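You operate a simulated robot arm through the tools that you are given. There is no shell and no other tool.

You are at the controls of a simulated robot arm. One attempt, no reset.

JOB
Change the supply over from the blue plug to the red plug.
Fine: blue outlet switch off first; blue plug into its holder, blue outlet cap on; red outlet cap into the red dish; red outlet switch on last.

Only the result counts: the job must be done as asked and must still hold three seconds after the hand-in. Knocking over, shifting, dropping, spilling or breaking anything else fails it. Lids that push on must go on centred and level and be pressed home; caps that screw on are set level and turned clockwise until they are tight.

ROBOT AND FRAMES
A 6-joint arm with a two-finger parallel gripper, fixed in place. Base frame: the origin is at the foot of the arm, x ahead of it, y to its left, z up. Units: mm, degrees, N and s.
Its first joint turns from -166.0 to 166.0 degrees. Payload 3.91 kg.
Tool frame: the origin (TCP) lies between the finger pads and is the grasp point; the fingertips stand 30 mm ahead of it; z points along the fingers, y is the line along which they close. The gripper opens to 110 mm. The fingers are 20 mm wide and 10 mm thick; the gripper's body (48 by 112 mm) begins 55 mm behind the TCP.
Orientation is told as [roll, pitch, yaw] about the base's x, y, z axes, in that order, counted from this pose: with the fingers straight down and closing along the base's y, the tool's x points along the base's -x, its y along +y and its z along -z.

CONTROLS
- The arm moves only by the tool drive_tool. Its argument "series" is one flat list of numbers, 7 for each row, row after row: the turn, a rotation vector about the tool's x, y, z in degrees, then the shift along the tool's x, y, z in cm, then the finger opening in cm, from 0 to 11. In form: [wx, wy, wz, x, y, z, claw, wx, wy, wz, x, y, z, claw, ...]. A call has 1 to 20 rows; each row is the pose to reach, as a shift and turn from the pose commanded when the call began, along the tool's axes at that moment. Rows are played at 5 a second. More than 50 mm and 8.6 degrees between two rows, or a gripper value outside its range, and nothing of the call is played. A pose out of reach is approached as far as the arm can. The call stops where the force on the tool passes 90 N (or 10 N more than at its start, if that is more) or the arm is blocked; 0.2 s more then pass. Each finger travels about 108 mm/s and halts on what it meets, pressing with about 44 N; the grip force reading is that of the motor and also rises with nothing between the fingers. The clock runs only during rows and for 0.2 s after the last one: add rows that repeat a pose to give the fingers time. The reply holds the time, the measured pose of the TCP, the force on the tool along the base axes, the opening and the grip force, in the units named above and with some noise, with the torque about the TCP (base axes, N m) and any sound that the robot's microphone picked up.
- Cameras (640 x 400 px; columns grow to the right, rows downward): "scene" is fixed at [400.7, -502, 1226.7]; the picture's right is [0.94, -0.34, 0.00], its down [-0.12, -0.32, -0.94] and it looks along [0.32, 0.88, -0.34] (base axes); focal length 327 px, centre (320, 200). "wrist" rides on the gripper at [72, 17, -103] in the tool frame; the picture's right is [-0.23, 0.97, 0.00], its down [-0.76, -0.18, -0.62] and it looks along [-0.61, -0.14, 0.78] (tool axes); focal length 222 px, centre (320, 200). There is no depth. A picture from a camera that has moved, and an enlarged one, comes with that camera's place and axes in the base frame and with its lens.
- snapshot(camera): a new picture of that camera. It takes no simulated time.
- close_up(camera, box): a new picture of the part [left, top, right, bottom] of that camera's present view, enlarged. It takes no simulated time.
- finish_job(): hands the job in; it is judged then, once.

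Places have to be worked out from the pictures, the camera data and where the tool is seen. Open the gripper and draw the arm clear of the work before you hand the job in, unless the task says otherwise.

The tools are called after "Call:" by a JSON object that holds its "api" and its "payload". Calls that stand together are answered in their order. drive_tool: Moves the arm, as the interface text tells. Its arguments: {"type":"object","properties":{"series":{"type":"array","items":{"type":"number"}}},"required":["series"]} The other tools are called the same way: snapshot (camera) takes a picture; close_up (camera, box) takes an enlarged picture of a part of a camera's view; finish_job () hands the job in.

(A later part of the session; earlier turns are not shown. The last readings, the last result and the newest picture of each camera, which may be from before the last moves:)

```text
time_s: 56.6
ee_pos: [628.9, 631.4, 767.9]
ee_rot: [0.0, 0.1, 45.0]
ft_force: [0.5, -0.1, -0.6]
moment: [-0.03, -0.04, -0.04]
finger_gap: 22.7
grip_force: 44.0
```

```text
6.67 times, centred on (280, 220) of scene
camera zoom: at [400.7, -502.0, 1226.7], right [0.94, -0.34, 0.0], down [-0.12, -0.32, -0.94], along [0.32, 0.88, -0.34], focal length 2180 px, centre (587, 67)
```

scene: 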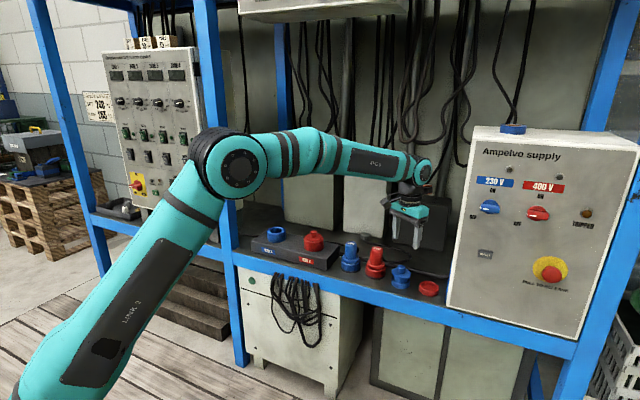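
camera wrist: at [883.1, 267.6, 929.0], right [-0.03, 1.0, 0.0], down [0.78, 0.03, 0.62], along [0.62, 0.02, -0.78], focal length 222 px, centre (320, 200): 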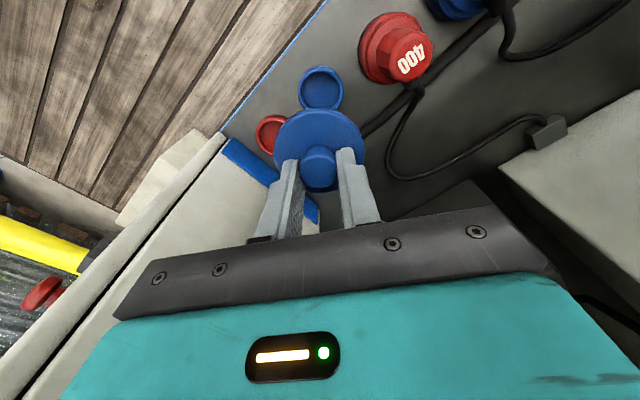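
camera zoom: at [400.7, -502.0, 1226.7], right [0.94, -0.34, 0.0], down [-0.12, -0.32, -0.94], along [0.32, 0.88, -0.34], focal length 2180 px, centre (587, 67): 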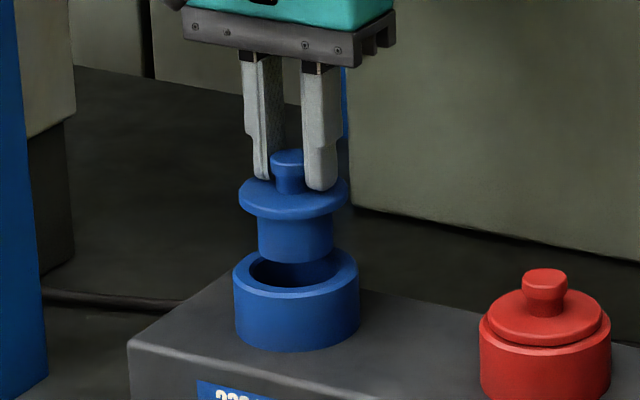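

The cap's nose is directly over the opening with several millimetres of clearance. I lower 25 mm so the nose enters and check forces and centring.

Call:
{"api": "drive_tool", "payload": {"series": [0, 0, 0, 0.1, -0.04, 0.6, 1, 0, 0, 0, 0.1, -0.04, 1.2, 1, 0, 0, 0, 0.1, -0.04, 1.8, 1, 0, 0, 0, 0.1, -0.04, 2.5, 1, 0, 0, 0, 0.1, -0.04, 2.5, 1]}}

Call:
{"api": "close_up", "payload": {"camera": "wrist", "box": [220, 60, 420, 220]}}

Call:
{"api": "close_up", "payload": {"camera": "scene", "box": [250, 190, 310, 250]}}

```text
time_s: 57.8
ee_pos: [628.8, 628.8, 742.8]
ee_rot: [0.1, 0.1, 45.0]
ft_force: [0.4, -0.1, -0.2]
moment: [-0.01, 0.01, -0.01]
finger_gap: 22.9
grip_force: 44.3
```

```text
2.50 times, centred on (320, 140) of wrist
camera zoom: at [564.9, 591.6, 846.8], right [-0.53, 0.85, 0.0], down [0.67, 0.41, 0.62], along [0.53, 0.33, -0.78], focal length 555 px, centre (320, 350)
```

zoom: 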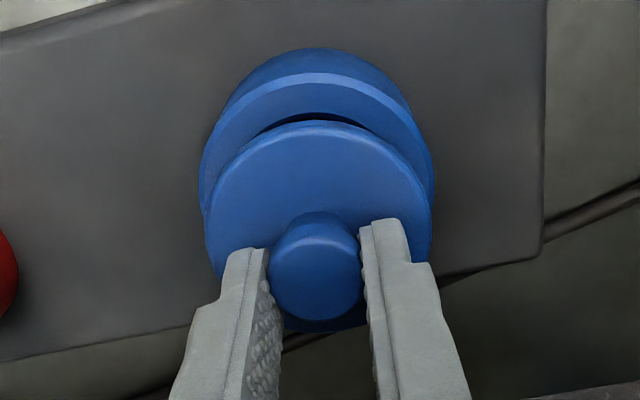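

```text
6.67 times, centred on (280, 220) of scene
camera zoom: at [400.7, -502.0, 1226.7], right [0.94, -0.34, 0.0], down [-0.12, -0.32, -0.94], along [0.32, 0.88, -0.34], focal length 2180 px, centre (587, 67)
```

zoom: 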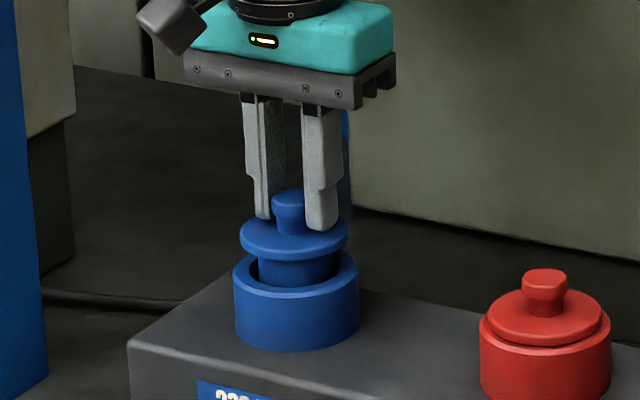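

Call:
{"api": "drive_tool", "payload": {"series": [0, 0, 0, 0.05, -0.06, 0.4, 1, 0, 0, 0, 0.05, -0.06, 0.8, 1, 0, 0, 0, 0.05, -0.06, 1.1, 1, 0, 0, 0, 0.05, -0.06, 1.1, 1]}}

Call:
{"api": "close_up", "payload": {"camera": "wrist", "box": [220, 60, 420, 220]}}

Call:
{"api": "close_up", "payload": {"camera": "scene", "box": [250, 190, 310, 250]}}

```text
time_s: 58.8
ee_pos: [630.3, 629.3, 732.0]
ee_rot: [-0.1, 0.1, 45.0]
ft_force: [-0.4, -0.9, -0.4]
moment: [0.02, 0.0, -0.03]
finger_gap: 23.2
grip_force: 43.8
```

```text
2.50 times, centred on (320, 140) of wrist
camera zoom: at [564.8, 590.8, 835.7], right [-0.53, 0.85, 0.0], down [0.67, 0.41, 0.62], along [0.53, 0.33, -0.78], focal length 555 px, centre (320, 350)
```

zoom: 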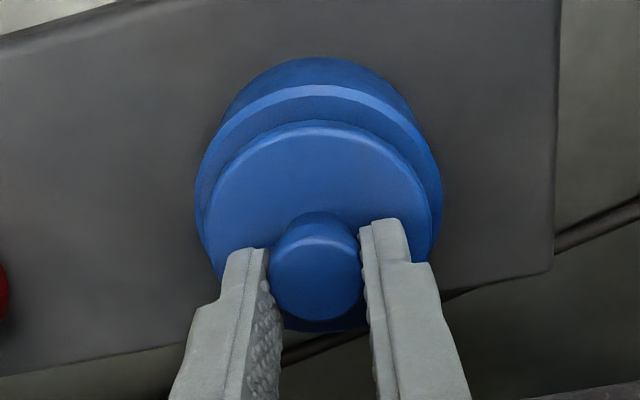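

```text
6.67 times, centred on (280, 220) of scene
camera zoom: at [400.7, -502.0, 1226.7], right [0.94, -0.34, 0.0], down [-0.12, -0.32, -0.94], along [0.32, 0.88, -0.34], focal length 2180 px, centre (587, 67)
```

zoom: 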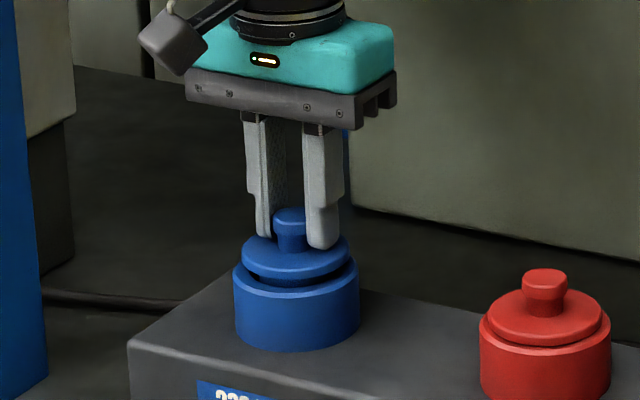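

Still free of contact and well centred. I continue down in small steps until the flange seats.

Call:
{"api": "drive_tool", "payload": {"series": [0, 0, 0, 0, 0, 0.2, 1, 0, 0, 0, 0, 0, 0.4, 1, 0, 0, 0, 0, 0, 0.4, 1]}}

Call:
{"api": "drive_tool", "payload": {"series": [0, 0, 0, 0, 0, 0.15, 1, 0, 0, 0, 0, 0, 0.3, 1, 0, 0, 0, 0, 0, 0.3, 1]}}

Call:
{"api": "close_up", "payload": {"camera": "wrist", "box": [220, 60, 420, 220]}}

Call:
{"api": "close_up", "payload": {"camera": "scene", "box": [250, 190, 310, 250]}}

```text
time_s: 59.6
ee_pos: [628.3, 628.1, 728.3]
ee_rot: [0.0, 0.1, 45.0]
ft_force: [-0.2, -0.3, -0.2]
moment: [-0.02, -0.02, 0.01]
finger_gap: 22.8
grip_force: 43.9
```

```text
time_s: 60.4
ee_pos: [627.4, 629.2, 725.9]
ee_rot: [0.0, 0.0, 45.0]
ft_force: [0.0, 0.5, 8.8]
moment: [-0.08, -0.1, 0.02]
finger_gap: 22.7
grip_force: 44.3
```

```text
2.50 times, centred on (320, 140) of wrist
camera zoom: at [564.7, 590.6, 829.4], right [-0.53, 0.85, 0.0], down [0.66, 0.41, 0.62], along [0.53, 0.33, -0.78], focal length 555 px, centre (320, 350)
```

zoom: 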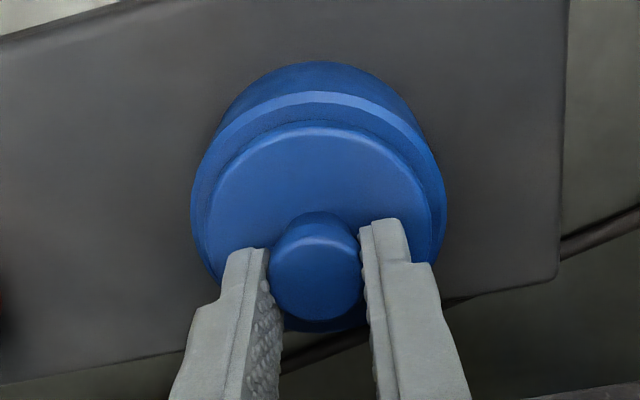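

```text
6.67 times, centred on (280, 220) of scene
camera zoom: at [400.7, -502.0, 1226.7], right [0.94, -0.34, 0.0], down [-0.12, -0.32, -0.94], along [0.32, 0.88, -0.34], focal length 2180 px, centre (587, 67)
```

zoom: 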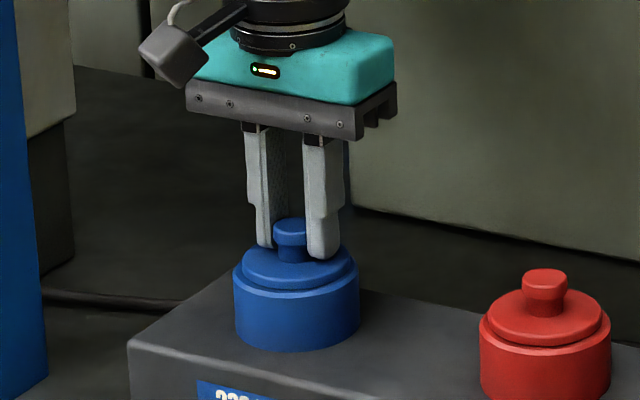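

Contact at 9 N with the flange on the rim. I press it home with a further couple of millimetres and watch the force.

Call:
{"api": "drive_tool", "payload": {"series": [0, 0, 0, 0, 0, 0.1, 1, 0, 0, 0, 0, 0, 0.2, 1, 0, 0, 0, 0, 0, 0.3, 1, 0, 0, 0, 0, 0, 0.3, 1]}}

Call:
{"api": "close_up", "payload": {"camera": "scene", "box": [250, 190, 310, 250]}}

```text
time_s: 61.4
ee_pos: [628.6, 628.4, 723.4]
ee_rot: [0.0, 0.0, 45.0]
ft_force: [1.9, 3.9, 36.7]
moment: [0.05, -0.07, 0.01]
finger_gap: 23.1
grip_force: 43.6
```

```text
6.67 times, centred on (280, 220) of scene
camera zoom: at [400.7, -502.0, 1226.7], right [0.94, -0.34, 0.0], down [-0.12, -0.32, -0.94], along [0.32, 0.88, -0.34], focal length 2180 px, centre (587, 67)
```

zoom: 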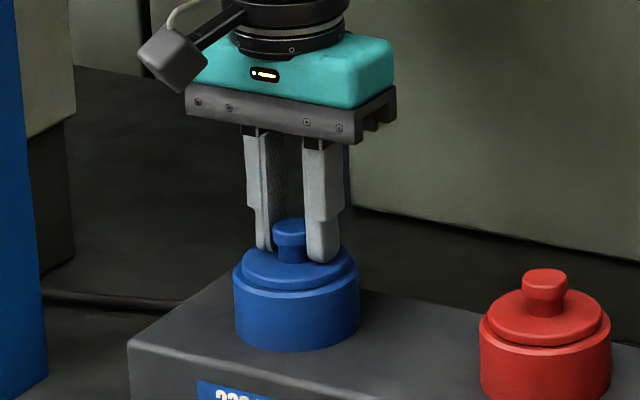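

Pressed to 37 N with the flange flush like the red one. I release and rise to check the seating.

Call:
{"api": "drive_tool", "payload": {"series": [0, 0, 0, 0, 0, -0.3, 1, 0, 0, 0, 0, 0, -0.3, 6, 0, 0, 0, 0, 0, -0.3, 6, 0, 0, 0, 0, 0, -2, 6, 0, 0, 0, 0, 0, -5, 6, 0, 0, 0, 0, 0, -9, 6, 0, 0, 0, 0, 0, -12, 6]}}

Call:
{"api": "close_up", "payload": {"camera": "wrist", "box": [120, 20, 420, 200]}}

Call:
{"api": "close_up", "payload": {"camera": "scene", "box": [240, 200, 340, 270]}}

```text
time_s: 63.0
ee_pos: [628.9, 628.5, 840.9]
ee_rot: [0.0, 0.2, 44.9]
ft_force: [-0.3, -0.2, -0.5]
moment: [0.03, -0.02, -0.01]
finger_gap: 59.9
grip_force: 0.1
```

```text
2.13 times, centred on (270, 110) of wrist
camera zoom: at [565.6, 590.5, 946.1], right [-0.53, 0.85, 0.0], down [0.67, 0.41, 0.62], along [0.53, 0.33, -0.78], focal length 474 px, centre (427, 392)
```

zoom: 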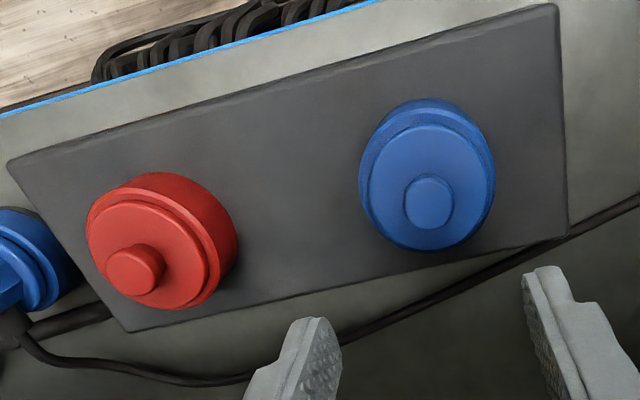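

```text
5.71 times, centred on (290, 235) of scene
camera zoom: at [400.7, -502.0, 1226.7], right [0.94, -0.34, 0.0], down [-0.12, -0.32, -0.94], along [0.32, 0.88, -0.34], focal length 1869 px, centre (491, 0)
```

zoom: 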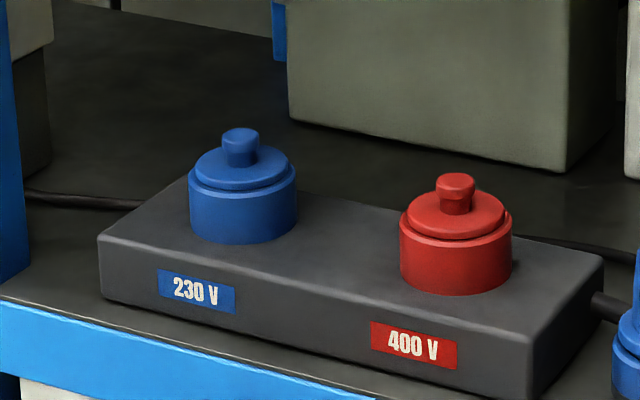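

The blue cap is on, level and flush. Before taking the red cap I do a dry run to the red dish, because it is far out and close to the panel's side wall; first I go near it with the tool vertical.

Call:
{"api": "drive_tool", "payload": {"series": [0, 0, 3.1, 0.59, -4.46, 0.1, 6, 0, 0, 6.2, 1.18, -8.93, 0.2, 6, 0, 0, 9.3, 1.76, -13.39, 0.3, 6, 0, 0, 12.4, 2.35, -17.86, 0.4, 6, 0, 0, 15.5, 2.94, -22.32, 0.5, 6, 0, 0, 18.5, 3.53, -26.79, 0.6, 6, 0, 0, 21.6, 4.12, -31.25, 0.7, 6, 0, 0, 24.7, 4.7, -35.72, 0.8, 6, 0, 0, 27.8, 5.29, -40.18, 0.9, 6, 0, 0, 30.9, 5.88, -44.65, 1, 6, 0, 0, 34, 6.47, -49.11, 1.1, 6]}}

Call:
{"api": "snapshot", "payload": {"camera": "wrist"}}

Call:
{"api": "snapshot", "payload": {"camera": "scene"}}

```text
time_s: 65.4
ee_pos: [932.3, 237.0, 831.0]
ee_rot: [-0.1, 0.1, 11.0]
ft_force: [-0.2, 0.5, 0.9]
moment: [-0.04, -0.02, 0.02]
finger_gap: 59.8
grip_force: 0.0
```

```text
taken
camera wrist: at [855.0, 241.3, 934.7], right [0.04, 1.0, 0.0], down [0.78, -0.03, 0.62], along [0.62, -0.02, -0.78], focal length 222 px, centre (320, 200)
```

wrist: 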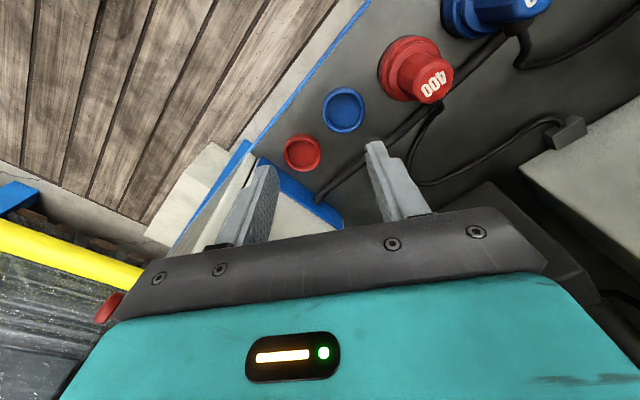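

```text
taken
```

scene: 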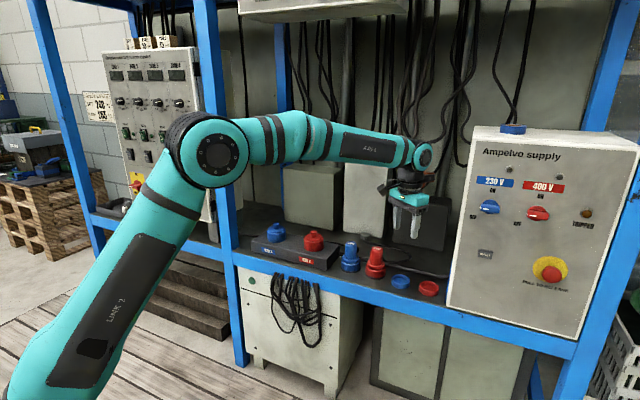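

Call:
{"api": "close_up", "payload": {"camera": "wrist", "box": [220, 80, 380, 240]}}

Call:
{"api": "close_up", "payload": {"camera": "scene", "box": [380, 210, 470, 310]}}

```text
2.50 times, centred on (300, 160) of wrist
camera zoom: at [855.0, 241.3, 934.7], right [0.04, 1.0, 0.0], down [0.78, -0.03, 0.62], along [0.62, -0.02, -0.78], focal length 555 px, centre (370, 300)
```

zoom: 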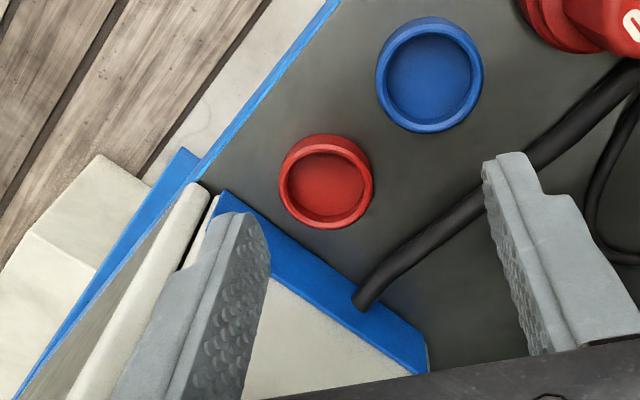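

```text
4.00 times, centred on (425, 260) of scene
camera zoom: at [400.7, -502.0, 1226.7], right [0.94, -0.34, 0.0], down [-0.12, -0.32, -0.94], along [0.32, 0.88, -0.34], focal length 1308 px, centre (-100, -40)
```

zoom: 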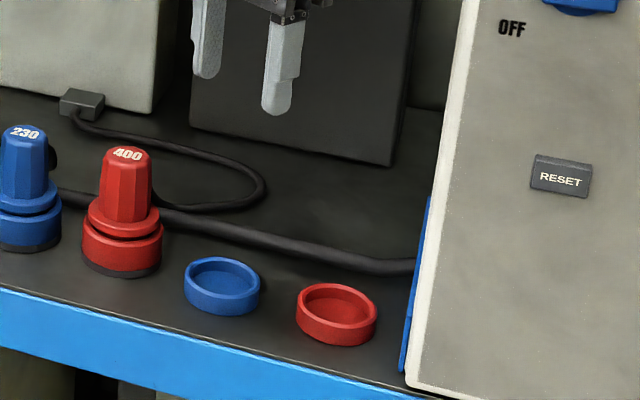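

The red dish is at about (1020,207), roughly 59 mm from the panel's kerb. I try the tilted approach: tilting the tool 20° outward while moving in above the dish.

Call:
{"api": "drive_tool", "payload": {"series": [0, -5, 0, -1.07, -1.15, 2.5, 6, 0, -10, 0, -2.14, -2.3, 5, 6, 0, -15, 0, -3.2, -3.45, 7.5, 6, 0, -20, 0, -4.27, -4.6, 9.5, 6, 0, -20, 0, -4.27, -4.6, 9.5, 6]}}

Call:
{"api": "snapshot", "payload": {"camera": "wrist"}}

Call:
{"api": "snapshot", "payload": {"camera": "scene"}}

```text
time_s: 66.6
ee_pos: [981.0, 198.5, 733.2]
ee_rot: [0.0, -19.9, 11.0]
ft_force: [1.0, -0.3, 0.3]
moment: [-0.02, -0.02, 0.0]
finger_gap: 59.6
grip_force: 0.1
```

```text
taken
camera wrist: at [875.6, 196.9, 807.7], right [0.02, 1.0, 0.08], down [0.53, -0.08, 0.85], along [0.85, 0.02, -0.53], focal length 222 px, centre (320, 200)
```

wrist: 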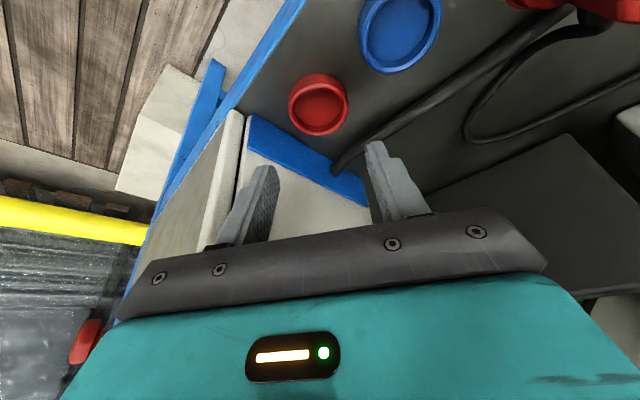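

```text
taken
```

scene: 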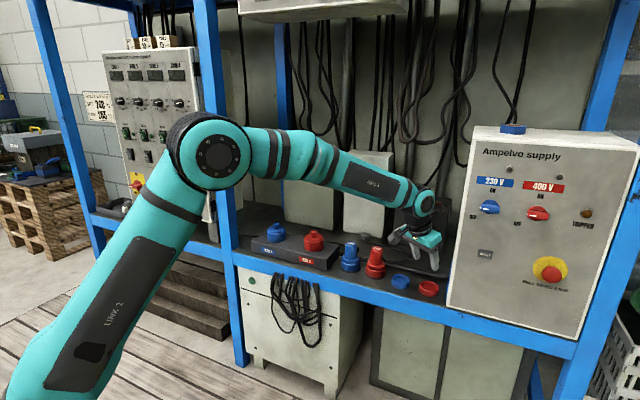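

The tilted pose is clear of everything and the dish lines up at column 319. I test the reach at the placing position, staying above the dish.

Call:
{"api": "drive_tool", "payload": {"series": [0, 0, 0, -1.2, 0, 2.2, 6, 0, 0, 0, -2.4, 0, 4.4, 6, 0, 0, 0, -2.4, 0, 4.4, 6]}}

Call:
{"api": "snapshot", "payload": {"camera": "wrist"}}

Call:
{"api": "close_up", "payload": {"camera": "scene", "box": [370, 180, 480, 310]}}

```text
time_s: 67.4
ee_pos: [1018.5, 204.3, 701.3]
ee_rot: [-0.1, -19.8, 10.9]
ft_force: [0.7, 0.7, 0.4]
moment: [0.06, -0.02, -0.01]
finger_gap: 60.1
grip_force: 0.1
```

```text
taken
camera wrist: at [912.7, 203.6, 774.8], right [0.02, 1.0, 0.08], down [0.53, -0.08, 0.85], along [0.85, 0.02, -0.53], focal length 222 px, centre (320, 200)
```

wrist: 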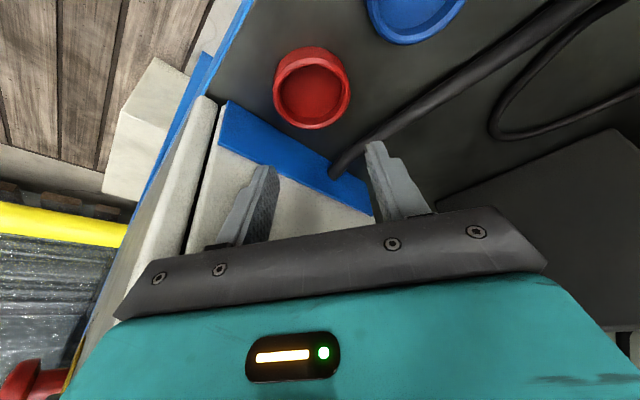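

```text
3.08 times, centred on (425, 245) of scene
camera zoom: at [400.7, -502.0, 1226.7], right [0.94, -0.34, 0.0], down [-0.12, -0.32, -0.94], along [0.32, 0.88, -0.34], focal length 1006 px, centre (-3, 62)
```

zoom: 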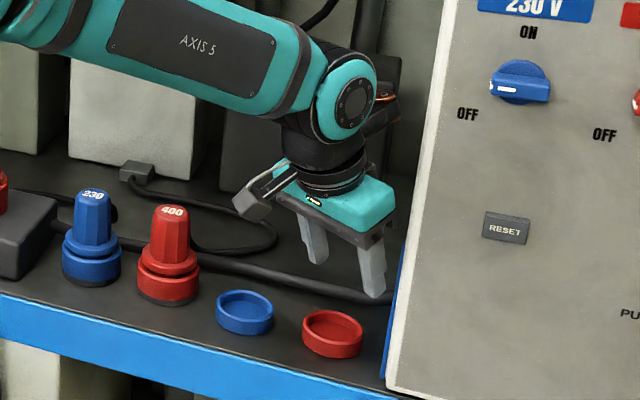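

The arm reaches the dish cleanly at 20° tilt. Now I retract along the tool axis and swing, keeping the tilt, to above the red outlet.

Call:
{"api": "drive_tool", "payload": {"series": [0, 0, 0, 0, 0, -3.9, 6, 0, 0, 0, 0, 0, -7.8, 6, 0, 0, 0, 0, 0, -11.7, 6]}}

Call:
{"api": "drive_tool", "payload": {"series": [-1.16, 0, -3.2, 1.8, 3.47, -0.65, 6, -2.32, 0, -6.39, 3.6, 6.94, -1.31, 6, -3.48, 0, -9.58, 5.4, 10.41, -1.96, 6, -4.64, 0, -12.78, 7.2, 13.88, -2.62, 6, -5.8, 0, -15.97, 9, 17.35, -3.28, 6, -6.96, 0, -19.17, 10.8, 20.82, -3.93, 6, -8.12, 0, -22.37, 12.6, 24.29, -4.58, 6, -9.28, 0, -25.56, 14.4, 27.76, -5.24, 6, -10.44, 0, -28.75, 16.2, 31.23, -5.9, 6, -11.6, 0, -31.95, 18, 34.7, -6.55, 6]}}

Call:
{"api": "snapshot", "payload": {"camera": "wrist"}}

Call:
{"api": "snapshot", "payload": {"camera": "scene"}}

```text
time_s: 68.2
ee_pos: [977.8, 197.2, 810.9]
ee_rot: [0.0, -19.8, 11.0]
ft_force: [-0.2, -0.3, -0.9]
moment: [-0.03, 0.02, 0.0]
finger_gap: 60.1
grip_force: 0.1
```

```text
time_s: 70.4
ee_pos: [724.5, 500.8, 812.9]
ee_rot: [0.0, -19.9, 45.0]
ft_force: [0.4, -0.8, -0.2]
moment: [0.0, 0.01, 0.02]
finger_gap: 60.2
grip_force: 0.2
```

```text
taken
camera wrist: at [638.7, 441.3, 885.5], right [-0.54, 0.84, 0.08], down [0.48, 0.23, 0.85], along [0.69, 0.49, -0.53], focal length 222 px, centre (320, 200)
```

wrist: 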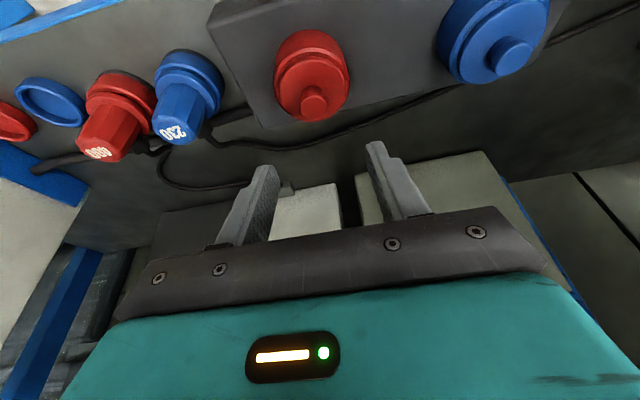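

```text
taken
```

scene: 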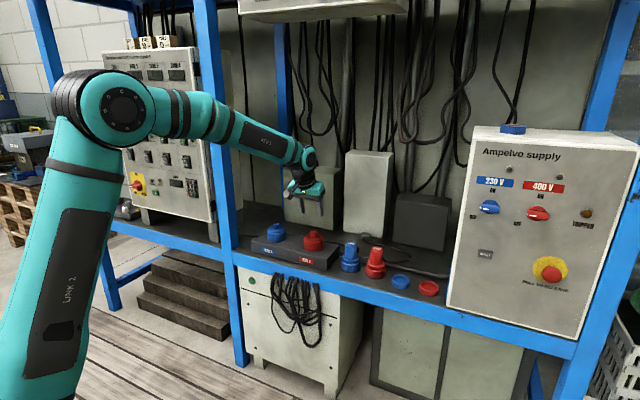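

Call:
{"api": "close_up", "payload": {"camera": "wrist", "box": [250, 20, 390, 140]}}

Call:
{"api": "close_up", "payload": {"camera": "scene", "box": [270, 170, 350, 270]}}

```text
3.33 times, centred on (320, 80) of wrist
camera zoom: at [638.7, 441.3, 885.5], right [-0.54, 0.84, 0.08], down [0.48, 0.23, 0.85], along [0.69, 0.49, -0.53], focal length 740 px, centre (320, 600)
```

zoom: 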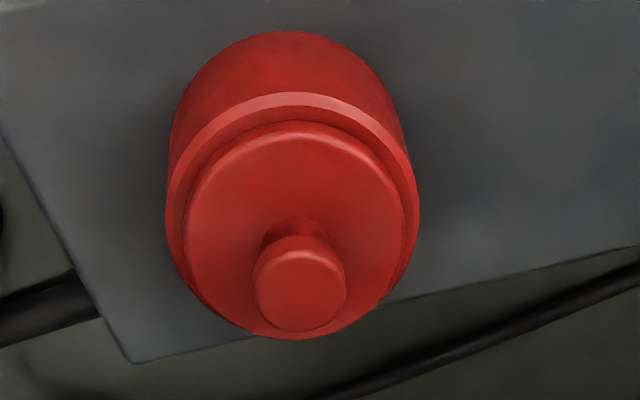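

```text
4.00 times, centred on (310, 220) of scene
camera zoom: at [400.7, -502.0, 1226.7], right [0.94, -0.34, 0.0], down [-0.12, -0.32, -0.94], along [0.32, 0.88, -0.34], focal length 1308 px, centre (360, 120)
```

zoom: 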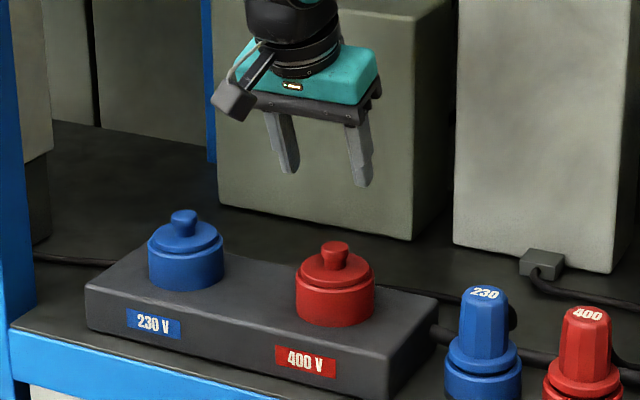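

The red knob is at about (741.5,514.5) with a 23 mm head on a thinner neck. I approach along the tilted axis, stopping short to verify.

Call:
{"api": "drive_tool", "payload": {"series": [0, 0, 0, 0.4, -0.1, 2.1, 5, 0, 0, 0, 0.8, -0.2, 4.2, 5, 0, 0, 0, 1.15, -0.26, 6.3, 5, 0, 0, 0, 1.15, -0.26, 6.3, 5]}}

Call:
{"api": "close_up", "payload": {"camera": "wrist", "box": [220, 60, 420, 220]}}

Call:
{"api": "close_up", "payload": {"camera": "scene", "box": [280, 190, 350, 270]}}

```text
time_s: 71.4
ee_pos: [733.7, 508.6, 748.3]
ee_rot: [0.0, -19.9, 45.0]
ft_force: [0.0, -1.1, -0.3]
moment: [-0.01, -0.01, 0.01]
finger_gap: 50.1
grip_force: 0.0
```

```text
2.50 times, centred on (320, 140) of wrist
camera zoom: at [647.9, 447.5, 821.6], right [-0.54, 0.84, 0.08], down [0.48, 0.23, 0.84], along [0.69, 0.49, -0.53], focal length 555 px, centre (320, 350)
```

zoom: 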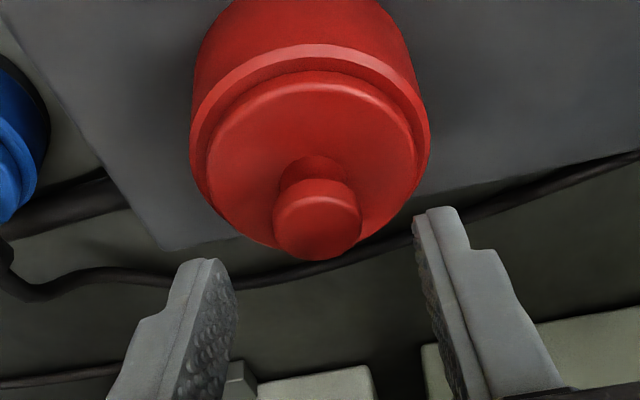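

```text
5.00 times, centred on (315, 230) of scene
camera zoom: at [400.7, -502.0, 1226.7], right [0.94, -0.34, 0.0], down [-0.12, -0.32, -0.94], along [0.32, 0.88, -0.34], focal length 1635 px, centre (345, 50)
```

zoom: 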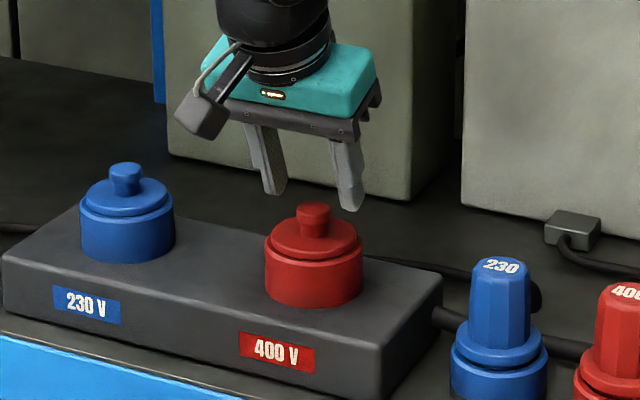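

Consistent: knob axis about 9 mm ahead of the TCP horizontally. I move the last 19 mm and close on the knob head.

Call:
{"api": "drive_tool", "payload": {"series": [0, 0, 0, 0.26, -0.03, 0.9, 5, 0, 0, 0, 0.52, -0.03, 1.86, 5, 0, 0, 0, 0.52, -0.03, 1.86, 5, 0, 0, 0, 0.52, -0.03, 1.86, 3, 0, 0, 0, 0.52, -0.03, 1.86, 1, 0, 0, 0, 0.52, -0.03, 1.86, 1, 0, 0, 0, 0.52, -0.03, 1.86, 1]}}

Call:
{"api": "close_up", "payload": {"camera": "wrist", "box": [220, 60, 420, 220]}}

Call:
{"api": "close_up", "payload": {"camera": "scene", "box": [280, 190, 350, 270]}}

```text
time_s: 73.0
ee_pos: [734.0, 508.1, 730.5]
ee_rot: [0.0, -20.0, 44.9]
ft_force: [0.0, 0.9, 0.4]
moment: [0.01, 0.01, 0.02]
finger_gap: 21.2
grip_force: 44.5
```

```text
2.50 times, centred on (320, 140) of wrist
camera zoom: at [648.8, 448.6, 803.1], right [-0.54, 0.84, 0.08], down [0.48, 0.23, 0.84], along [0.69, 0.49, -0.53], focal length 555 px, centre (320, 350)
```

zoom: 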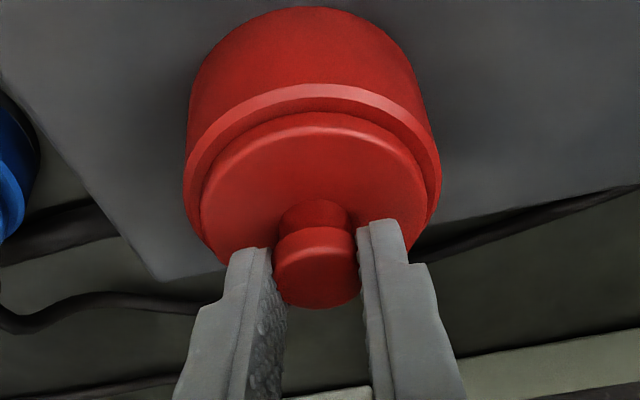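

```text
5.00 times, centred on (315, 230) of scene
camera zoom: at [400.7, -502.0, 1226.7], right [0.94, -0.34, 0.0], down [-0.12, -0.32, -0.94], along [0.32, 0.88, -0.34], focal length 1635 px, centre (345, 50)
```

zoom: 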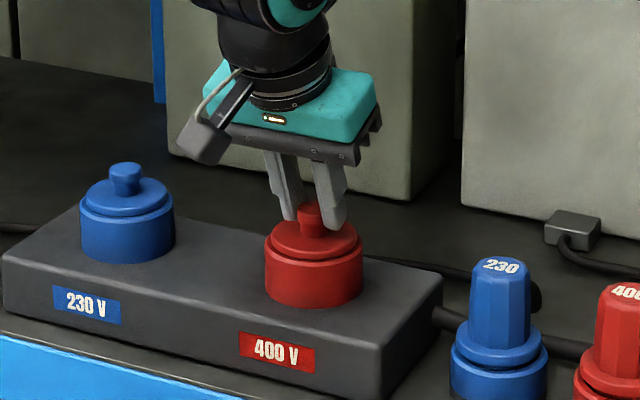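

Gripped at 21.2 mm. I lift the cap vertically in base coordinates by 20 mm and check that it comes off level.

Call:
{"api": "drive_tool", "payload": {"series": [0, 0, 0, -0.17, 0, -0.47, 1, 0, 0, 0, -0.34, 0, -0.94, 1, 0, 0, 0, -0.51, 0, -1.41, 1, 0, 0, 0, -0.68, 0, -1.88, 1]}}

Call:
{"api": "close_up", "payload": {"camera": "wrist", "box": [220, 60, 420, 220]}}

Call:
{"api": "close_up", "payload": {"camera": "scene", "box": [280, 190, 350, 270]}}

```text
time_s: 74.0
ee_pos: [734.2, 507.8, 751.3]
ee_rot: [0.0, -19.8, 45.0]
ft_force: [-0.1, 0.4, -0.4]
moment: [0.03, 0.0, 0.0]
finger_gap: 21.5
grip_force: 44.3
```

```text
2.50 times, centred on (320, 140) of wrist
camera zoom: at [648.9, 449.1, 823.5], right [-0.54, 0.84, 0.08], down [0.48, 0.23, 0.85], along [0.69, 0.49, -0.53], focal length 555 px, centre (320, 350)
```

zoom: 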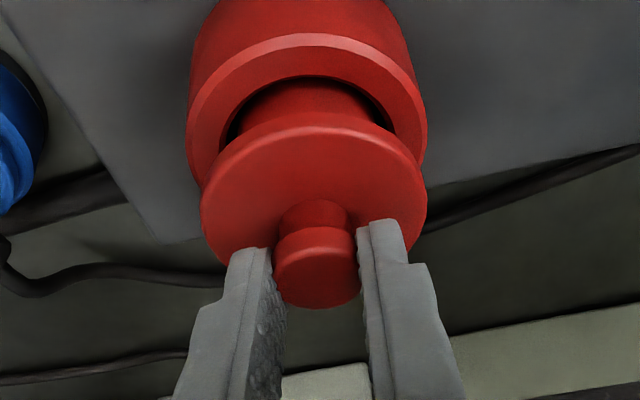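

```text
5.00 times, centred on (315, 230) of scene
camera zoom: at [400.7, -502.0, 1226.7], right [0.94, -0.34, 0.0], down [-0.12, -0.32, -0.94], along [0.32, 0.88, -0.34], focal length 1635 px, centre (345, 50)
```

zoom: 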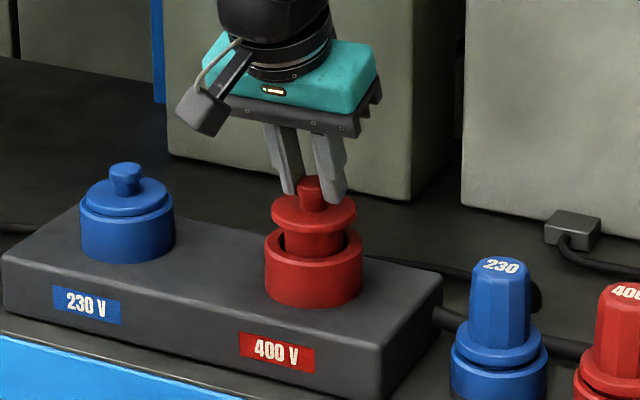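

The cap comes off level. I lift it clear and carry it, with the heading turning back to 11°, to above the red dish.

Call:
{"api": "drive_tool", "payload": {"series": [0, 0, 0, -0.9, 0, -2.5, 1, 0, 0, 0, -1.8, 0, -5, 1, 0, 0, 0, -2.8, 0, -7.7, 1, 0, 0, 0, -2.8, 0, -7.7, 1]}}

Call:
{"api": "close_up", "payload": {"camera": "wrist", "box": [220, 0, 420, 140]}}

Call:
{"api": "close_up", "payload": {"camera": "scene", "box": [280, 160, 350, 270]}}

```text
time_s: 75.0
ee_pos: [734.7, 508.5, 833.3]
ee_rot: [0.0, -19.9, 44.9]
ft_force: [0.7, -0.9, -0.1]
moment: [0.02, -0.02, -0.01]
finger_gap: 21.2
grip_force: 44.0
```

```text
2.86 times, centred on (320, 70) of wrist
camera zoom: at [649.3, 449.2, 905.1], right [-0.54, 0.84, 0.08], down [0.48, 0.23, 0.84], along [0.69, 0.49, -0.53], focal length 635 px, centre (320, 571)
```

zoom: 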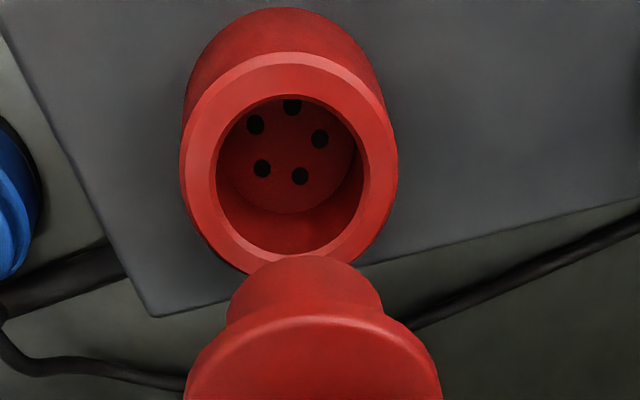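

```text
3.64 times, centred on (315, 215) of scene
camera zoom: at [400.7, -502.0, 1226.7], right [0.94, -0.34, 0.0], down [-0.12, -0.32, -0.94], along [0.32, 0.88, -0.34], focal length 1189 px, centre (338, 146)
```

zoom: 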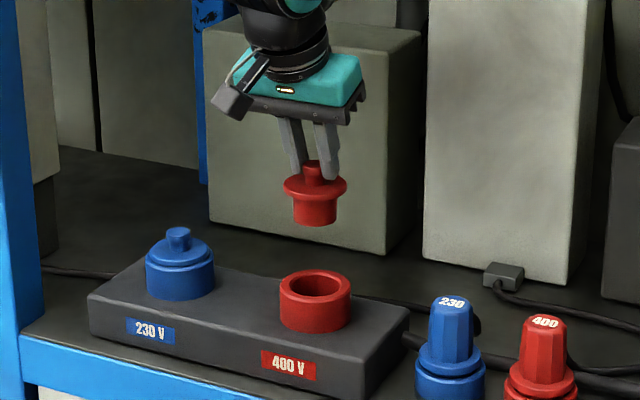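

The red outlet shows five pin holes, one toward the front. I carry the cap over to the red dish.

Call:
{"api": "drive_tool", "payload": {"series": [1.05, 0, 2.9, 0.24, -3.68, -0.09, 1, 2.1, 0, 5.8, 0.48, -7.35, -0.18, 1, 3.16, 0, 8.7, 0.73, -11.03, -0.26, 1, 4.2, 0, 11.6, 0.97, -14.7, -0.35, 1, 5.27, 0, 14.5, 1.21, -18.4, -0.44, 1, 6.3, 0, 17.4, 1.45, -22.06, -0.53, 1, 7.4, 0, 20.3, 1.69, -25.7, -0.62, 1, 8.4, 0, 23.2, 1.93, -29.4, -0.7, 1, 9.5, 0, 26.1, 2.18, -33.1, -0.79, 1, 10.5, 0, 29, 2.42, -36.8, -0.88, 1, 11.6, 0, 31.95, 2.66, -40.44, -0.97, 1, 11.6, 0, 31.95, 2.66, -40.44, -0.97, 1]}}

Call:
{"api": "snapshot", "payload": {"camera": "wrist"}}

Call:
{"api": "close_up", "payload": {"camera": "scene", "box": [370, 180, 480, 310]}}

```text
time_s: 77.6
ee_pos: [1001.6, 202.5, 832.3]
ee_rot: [0.1, -19.9, 11.1]
ft_force: [0.4, -0.2, -0.2]
moment: [0.02, -0.01, -0.01]
finger_gap: 21.3
grip_force: 44.2
```

```text
taken
camera wrist: at [896.0, 200.6, 905.4], right [0.02, 1.0, 0.08], down [0.53, -0.08, 0.85], along [0.85, 0.02, -0.53], focal length 222 px, centre (320, 200)
```

wrist: 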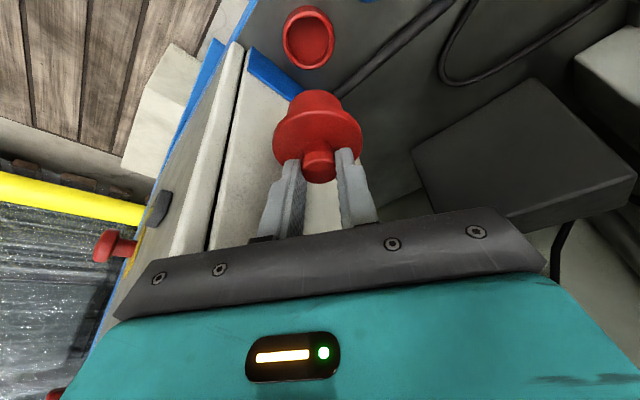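

```text
3.08 times, centred on (425, 245) of scene
camera zoom: at [400.7, -502.0, 1226.7], right [0.94, -0.34, 0.0], down [-0.12, -0.32, -0.94], along [0.32, 0.88, -0.34], focal length 1006 px, centre (-3, 62)
```

zoom: 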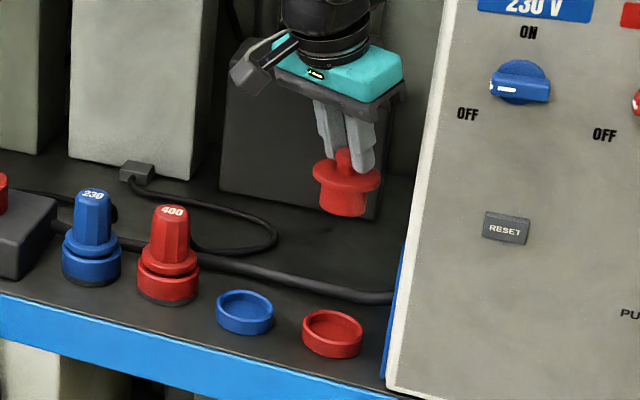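

The dish centre is about 8 mm further forward than the cap axis. I move forward 8 mm and lower to just above the dish.

Call:
{"api": "drive_tool", "payload": {"series": [0, 0, 0, 0.84, 0, 2.9, 1, 0, 0, 0, 1.68, 0, 5.8, 1, 0, 0, 0, 2.52, 0, 8.7, 1, 0, 0, 0, 3.36, 0, 11.58, 1, 0, 0, 0, 3.36, 0, 11.58, 1]}}

Call:
{"api": "snapshot", "payload": {"camera": "wrist"}}

Call:
{"api": "close_up", "payload": {"camera": "scene", "box": [390, 230, 470, 310]}}

```text
time_s: 78.8
ee_pos: [1008.4, 202.8, 711.6]
ee_rot: [0.0, -19.9, 11.1]
ft_force: [-0.9, -0.2, -0.4]
moment: [0.0, 0.0, 0.02]
finger_gap: 21.3
grip_force: 44.3
```

```text
taken
camera wrist: at [903.1, 201.8, 785.2], right [0.02, 1.0, 0.08], down [0.53, -0.08, 0.85], along [0.85, 0.02, -0.53], focal length 222 px, centre (320, 200)
```

wrist: 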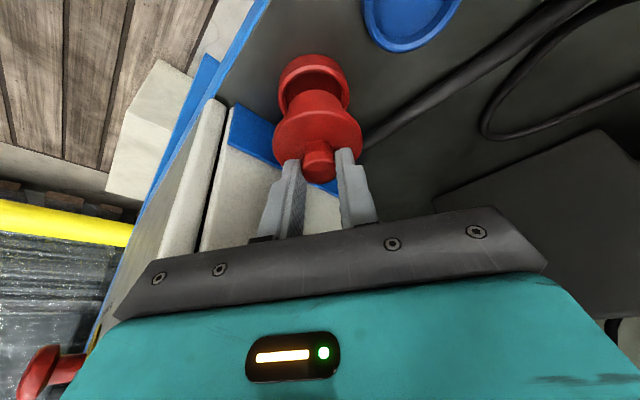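

```text
5.00 times, centred on (430, 270) of scene
camera zoom: at [400.7, -502.0, 1226.7], right [0.94, -0.34, 0.0], down [-0.12, -0.32, -0.94], along [0.32, 0.88, -0.34], focal length 1635 px, centre (-230, -150)
```

zoom: 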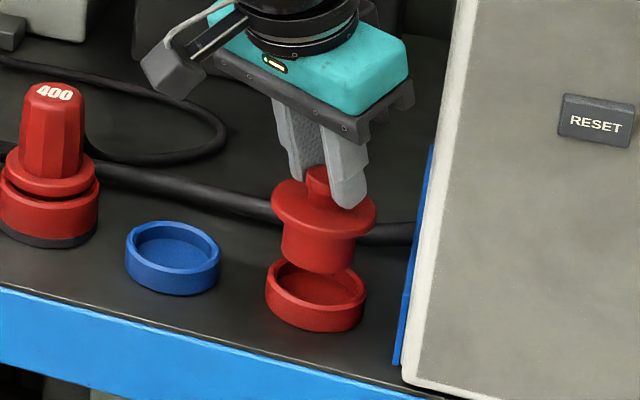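

Call:
{"api": "close_up", "payload": {"camera": "wrist", "box": [240, 30, 400, 190]}}

```text
2.50 times, centred on (320, 110) of wrist
camera zoom: at [903.1, 201.8, 785.2], right [0.02, 1.0, 0.08], down [0.53, -0.08, 0.85], along [0.85, 0.02, -0.53], focal length 555 px, centre (320, 425)
```

zoom: 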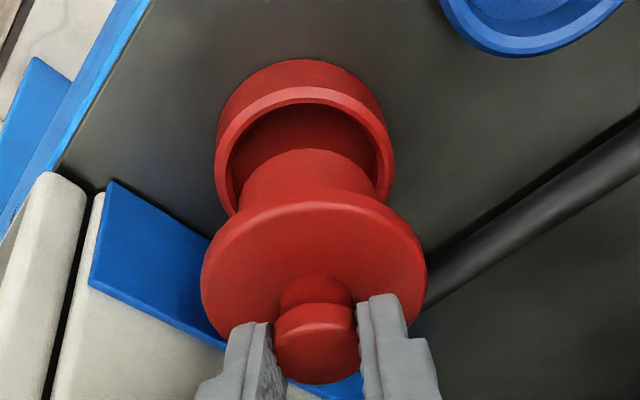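

I shift 2.6 mm forward and 1 mm left, and lower 20 mm so the nose starts into the dish.

Call:
{"api": "drive_tool", "payload": {"series": [0, 0, 0, -0.24, 0.11, 0.09, 1, 0, 0, 0, 0.1, 0.11, 1.03, 1, 0, 0, 0, 0.44, 0.11, 1.97, 1, 0, 0, 0, 0.44, 0.11, 1.97, 1]}}

Call:
{"api": "close_up", "payload": {"camera": "wrist", "box": [240, 30, 400, 190]}}

Call:
{"api": "close_up", "payload": {"camera": "scene", "box": [390, 230, 470, 310]}}

```text
time_s: 79.8
ee_pos: [1010.0, 206.0, 692.3]
ee_rot: [0.1, -19.8, 11.0]
ft_force: [-0.2, -0.4, -1.0]
moment: [-0.01, 0.0, 0.03]
finger_gap: 21.5
grip_force: 44.2
```

```text
2.50 times, centred on (320, 110) of wrist
camera zoom: at [905.4, 203.8, 764.9], right [0.02, 1.0, 0.08], down [0.53, -0.08, 0.85], along [0.85, 0.02, -0.53], focal length 555 px, centre (320, 425)
```

zoom: 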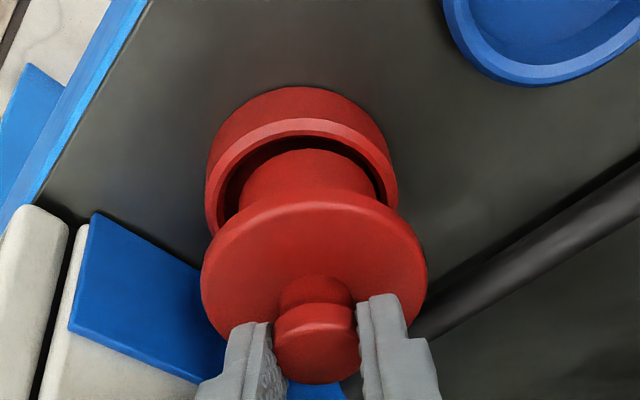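

```text
5.00 times, centred on (430, 270) of scene
camera zoom: at [400.7, -502.0, 1226.7], right [0.94, -0.34, 0.0], down [-0.12, -0.32, -0.94], along [0.32, 0.88, -0.34], focal length 1635 px, centre (-230, -150)
```

zoom: 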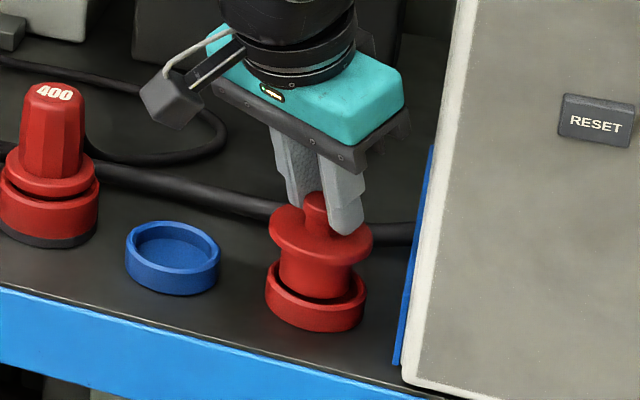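

The nose is inside the dish rim with no contact force. I lower on in small steps.

Call:
{"api": "drive_tool", "payload": {"series": [0, 0, 0, 0.04, 0, 0.41, 1, 0, 0, 0, 0.18, 0, 0.78, 1, 0, 0, 0, 0.18, 0, 0.78, 1]}}

Call:
{"api": "drive_tool", "payload": {"series": [0, 0, 0, 0.07, 0, 0.19, 1, 0, 0, 0, 0.1, 0, 0.28, 1, 0, 0, 0, 0.1, 0, 0.28, 1]}}

Call:
{"api": "close_up", "payload": {"camera": "scene", "box": [390, 230, 470, 310]}}

Call:
{"api": "close_up", "payload": {"camera": "wrist", "box": [240, 30, 400, 190]}}

```text
time_s: 80.6
ee_pos: [1011.5, 204.7, 684.7]
ee_rot: [0.0, -19.9, 10.9]
ft_force: [0.3, 0.2, 0.5]
moment: [0.02, -0.01, 0.01]
finger_gap: 21.2
grip_force: 43.7
```

```text
time_s: 81.4
ee_pos: [1011.9, 206.1, 681.2]
ee_rot: [0.1, -19.8, 11.0]
ft_force: [-0.4, -0.7, 0.3]
moment: [-0.02, 0.0, 0.0]
finger_gap: 21.4
grip_force: 43.8
```

```text
5.00 times, centred on (430, 270) of scene
camera zoom: at [400.7, -502.0, 1226.7], right [0.94, -0.34, 0.0], down [-0.12, -0.32, -0.94], along [0.32, 0.88, -0.34], focal length 1635 px, centre (-230, -150)
```

zoom: 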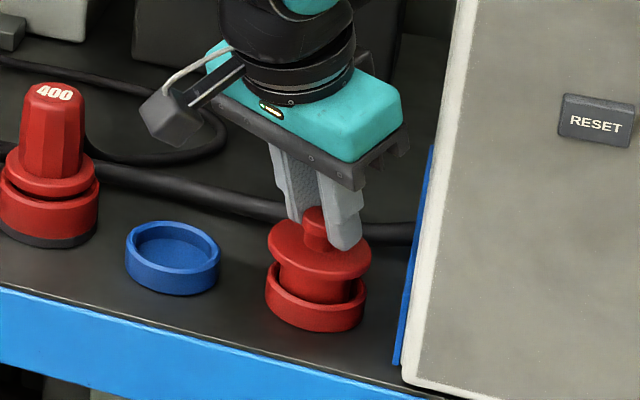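

```text
2.50 times, centred on (320, 110) of wrist
camera zoom: at [906.3, 203.9, 753.5], right [0.02, 1.0, 0.08], down [0.53, -0.08, 0.85], along [0.85, 0.02, -0.53], focal length 555 px, centre (320, 425)
```

zoom: 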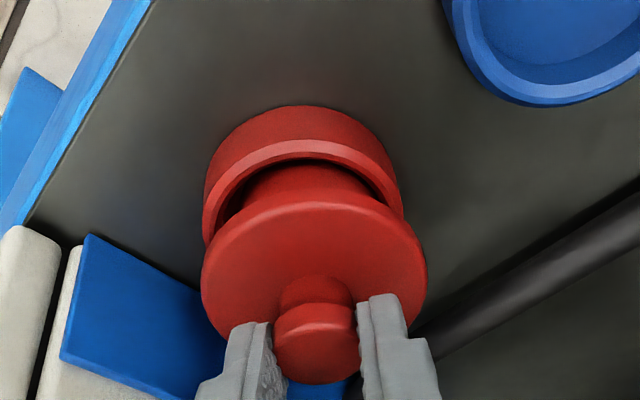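

Call:
{"api": "drive_tool", "payload": {"series": [0, 0, 0, 0.07, 0, 0.19, 1, 0, 0, 0, 0.07, 0, 0.19, 1]}}

Call:
{"api": "drive_tool", "payload": {"series": [0, 0, 0, 0.07, 0, 0.19, 1, 0, 0, 0, 0.07, 0, 0.19, 1]}}

Call:
{"api": "close_up", "payload": {"camera": "scene", "box": [390, 230, 470, 310]}}

```text
time_s: 82.0
ee_pos: [1011.2, 205.3, 680.4]
ee_rot: [0.1, -20.1, 11.0]
ft_force: [0.4, 1.9, 9.9]
moment: [-0.04, -0.12, 0.03]
finger_gap: 21.3
grip_force: 44.0
```

```text
time_s: 82.6
ee_pos: [1011.6, 205.5, 679.8]
ee_rot: [0.0, -20.1, 10.9]
ft_force: [0.1, 2.8, 28.0]
moment: [0.05, -0.21, 0.01]
finger_gap: 21.6
grip_force: 43.5
```

```text
5.00 times, centred on (430, 270) of scene
camera zoom: at [400.7, -502.0, 1226.7], right [0.94, -0.34, 0.0], down [-0.12, -0.32, -0.94], along [0.32, 0.88, -0.34], focal length 1635 px, centre (-230, -150)
```

zoom: 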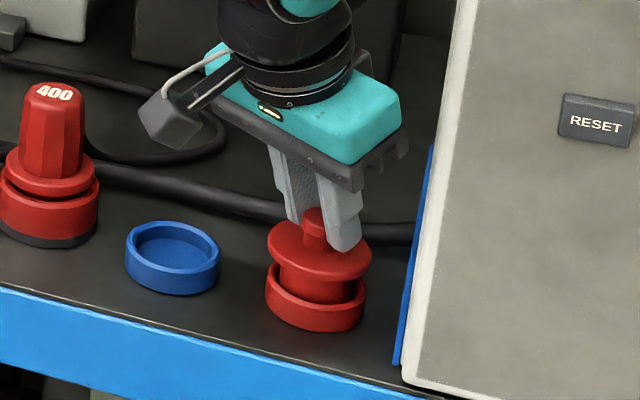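

The cap bottoms in the dish (28 N at z≈680, as expected). I relieve the load, open, and back out along the tool axis.

Call:
{"api": "drive_tool", "payload": {"series": [0, 0, 0, -0.05, 0, -0.14, 1, 0, 0, 0, -0.05, 0, -0.14, 4.5, 0, 0, 0, -0.05, 0, -0.14, 4.5, 0, 0, 0, -0.05, 0, -0.14, 4.5, 0, 0, 0, -0.05, 0, -2, 4.5, 0, 0, 0, -0.05, 0, -5, 4.5, 0, 0, 0, -0.05, 0, -9, 4.5, 0, 0, 0, -0.05, 0, -12.5, 4.5]}}

Call:
{"api": "snapshot", "payload": {"camera": "wrist"}}

Call:
{"api": "close_up", "payload": {"camera": "scene", "box": [370, 230, 470, 310]}}

```text
time_s: 84.4
ee_pos: [970.5, 196.8, 794.5]
ee_rot: [0.0, -19.8, 11.1]
ft_force: [0.0, 0.2, -1.0]
moment: [0.01, 0.0, -0.02]
finger_gap: 44.8
grip_force: 0.0
```

```text
taken
camera wrist: at [865.2, 196.7, 867.8], right [0.02, 1.0, 0.08], down [0.53, -0.08, 0.84], along [0.85, 0.02, -0.53], focal length 222 px, centre (320, 200)
```

wrist: 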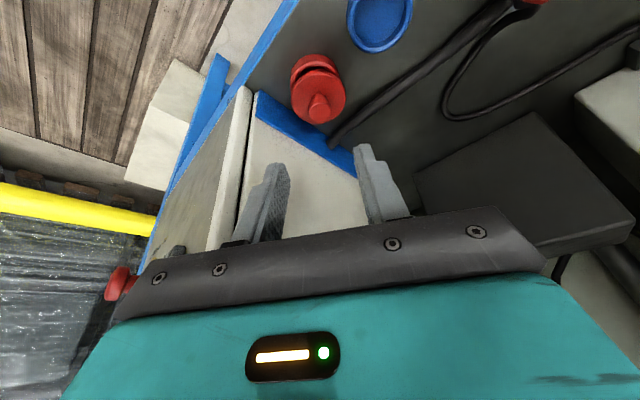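

```text
5.00 times, centred on (420, 270) of scene
camera zoom: at [400.7, -502.0, 1226.7], right [0.94, -0.34, 0.0], down [-0.12, -0.32, -0.94], along [0.32, 0.88, -0.34], focal length 1635 px, centre (-180, -150)
```

zoom: 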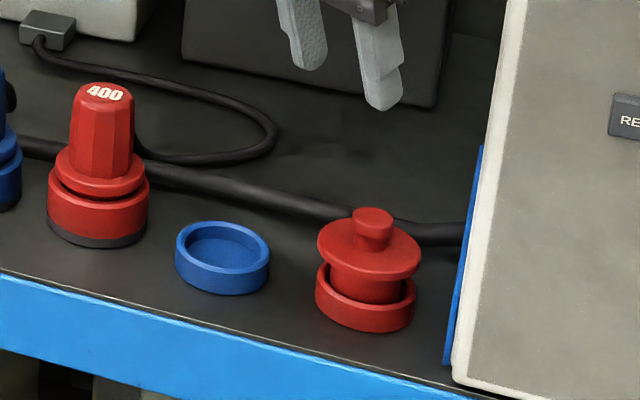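

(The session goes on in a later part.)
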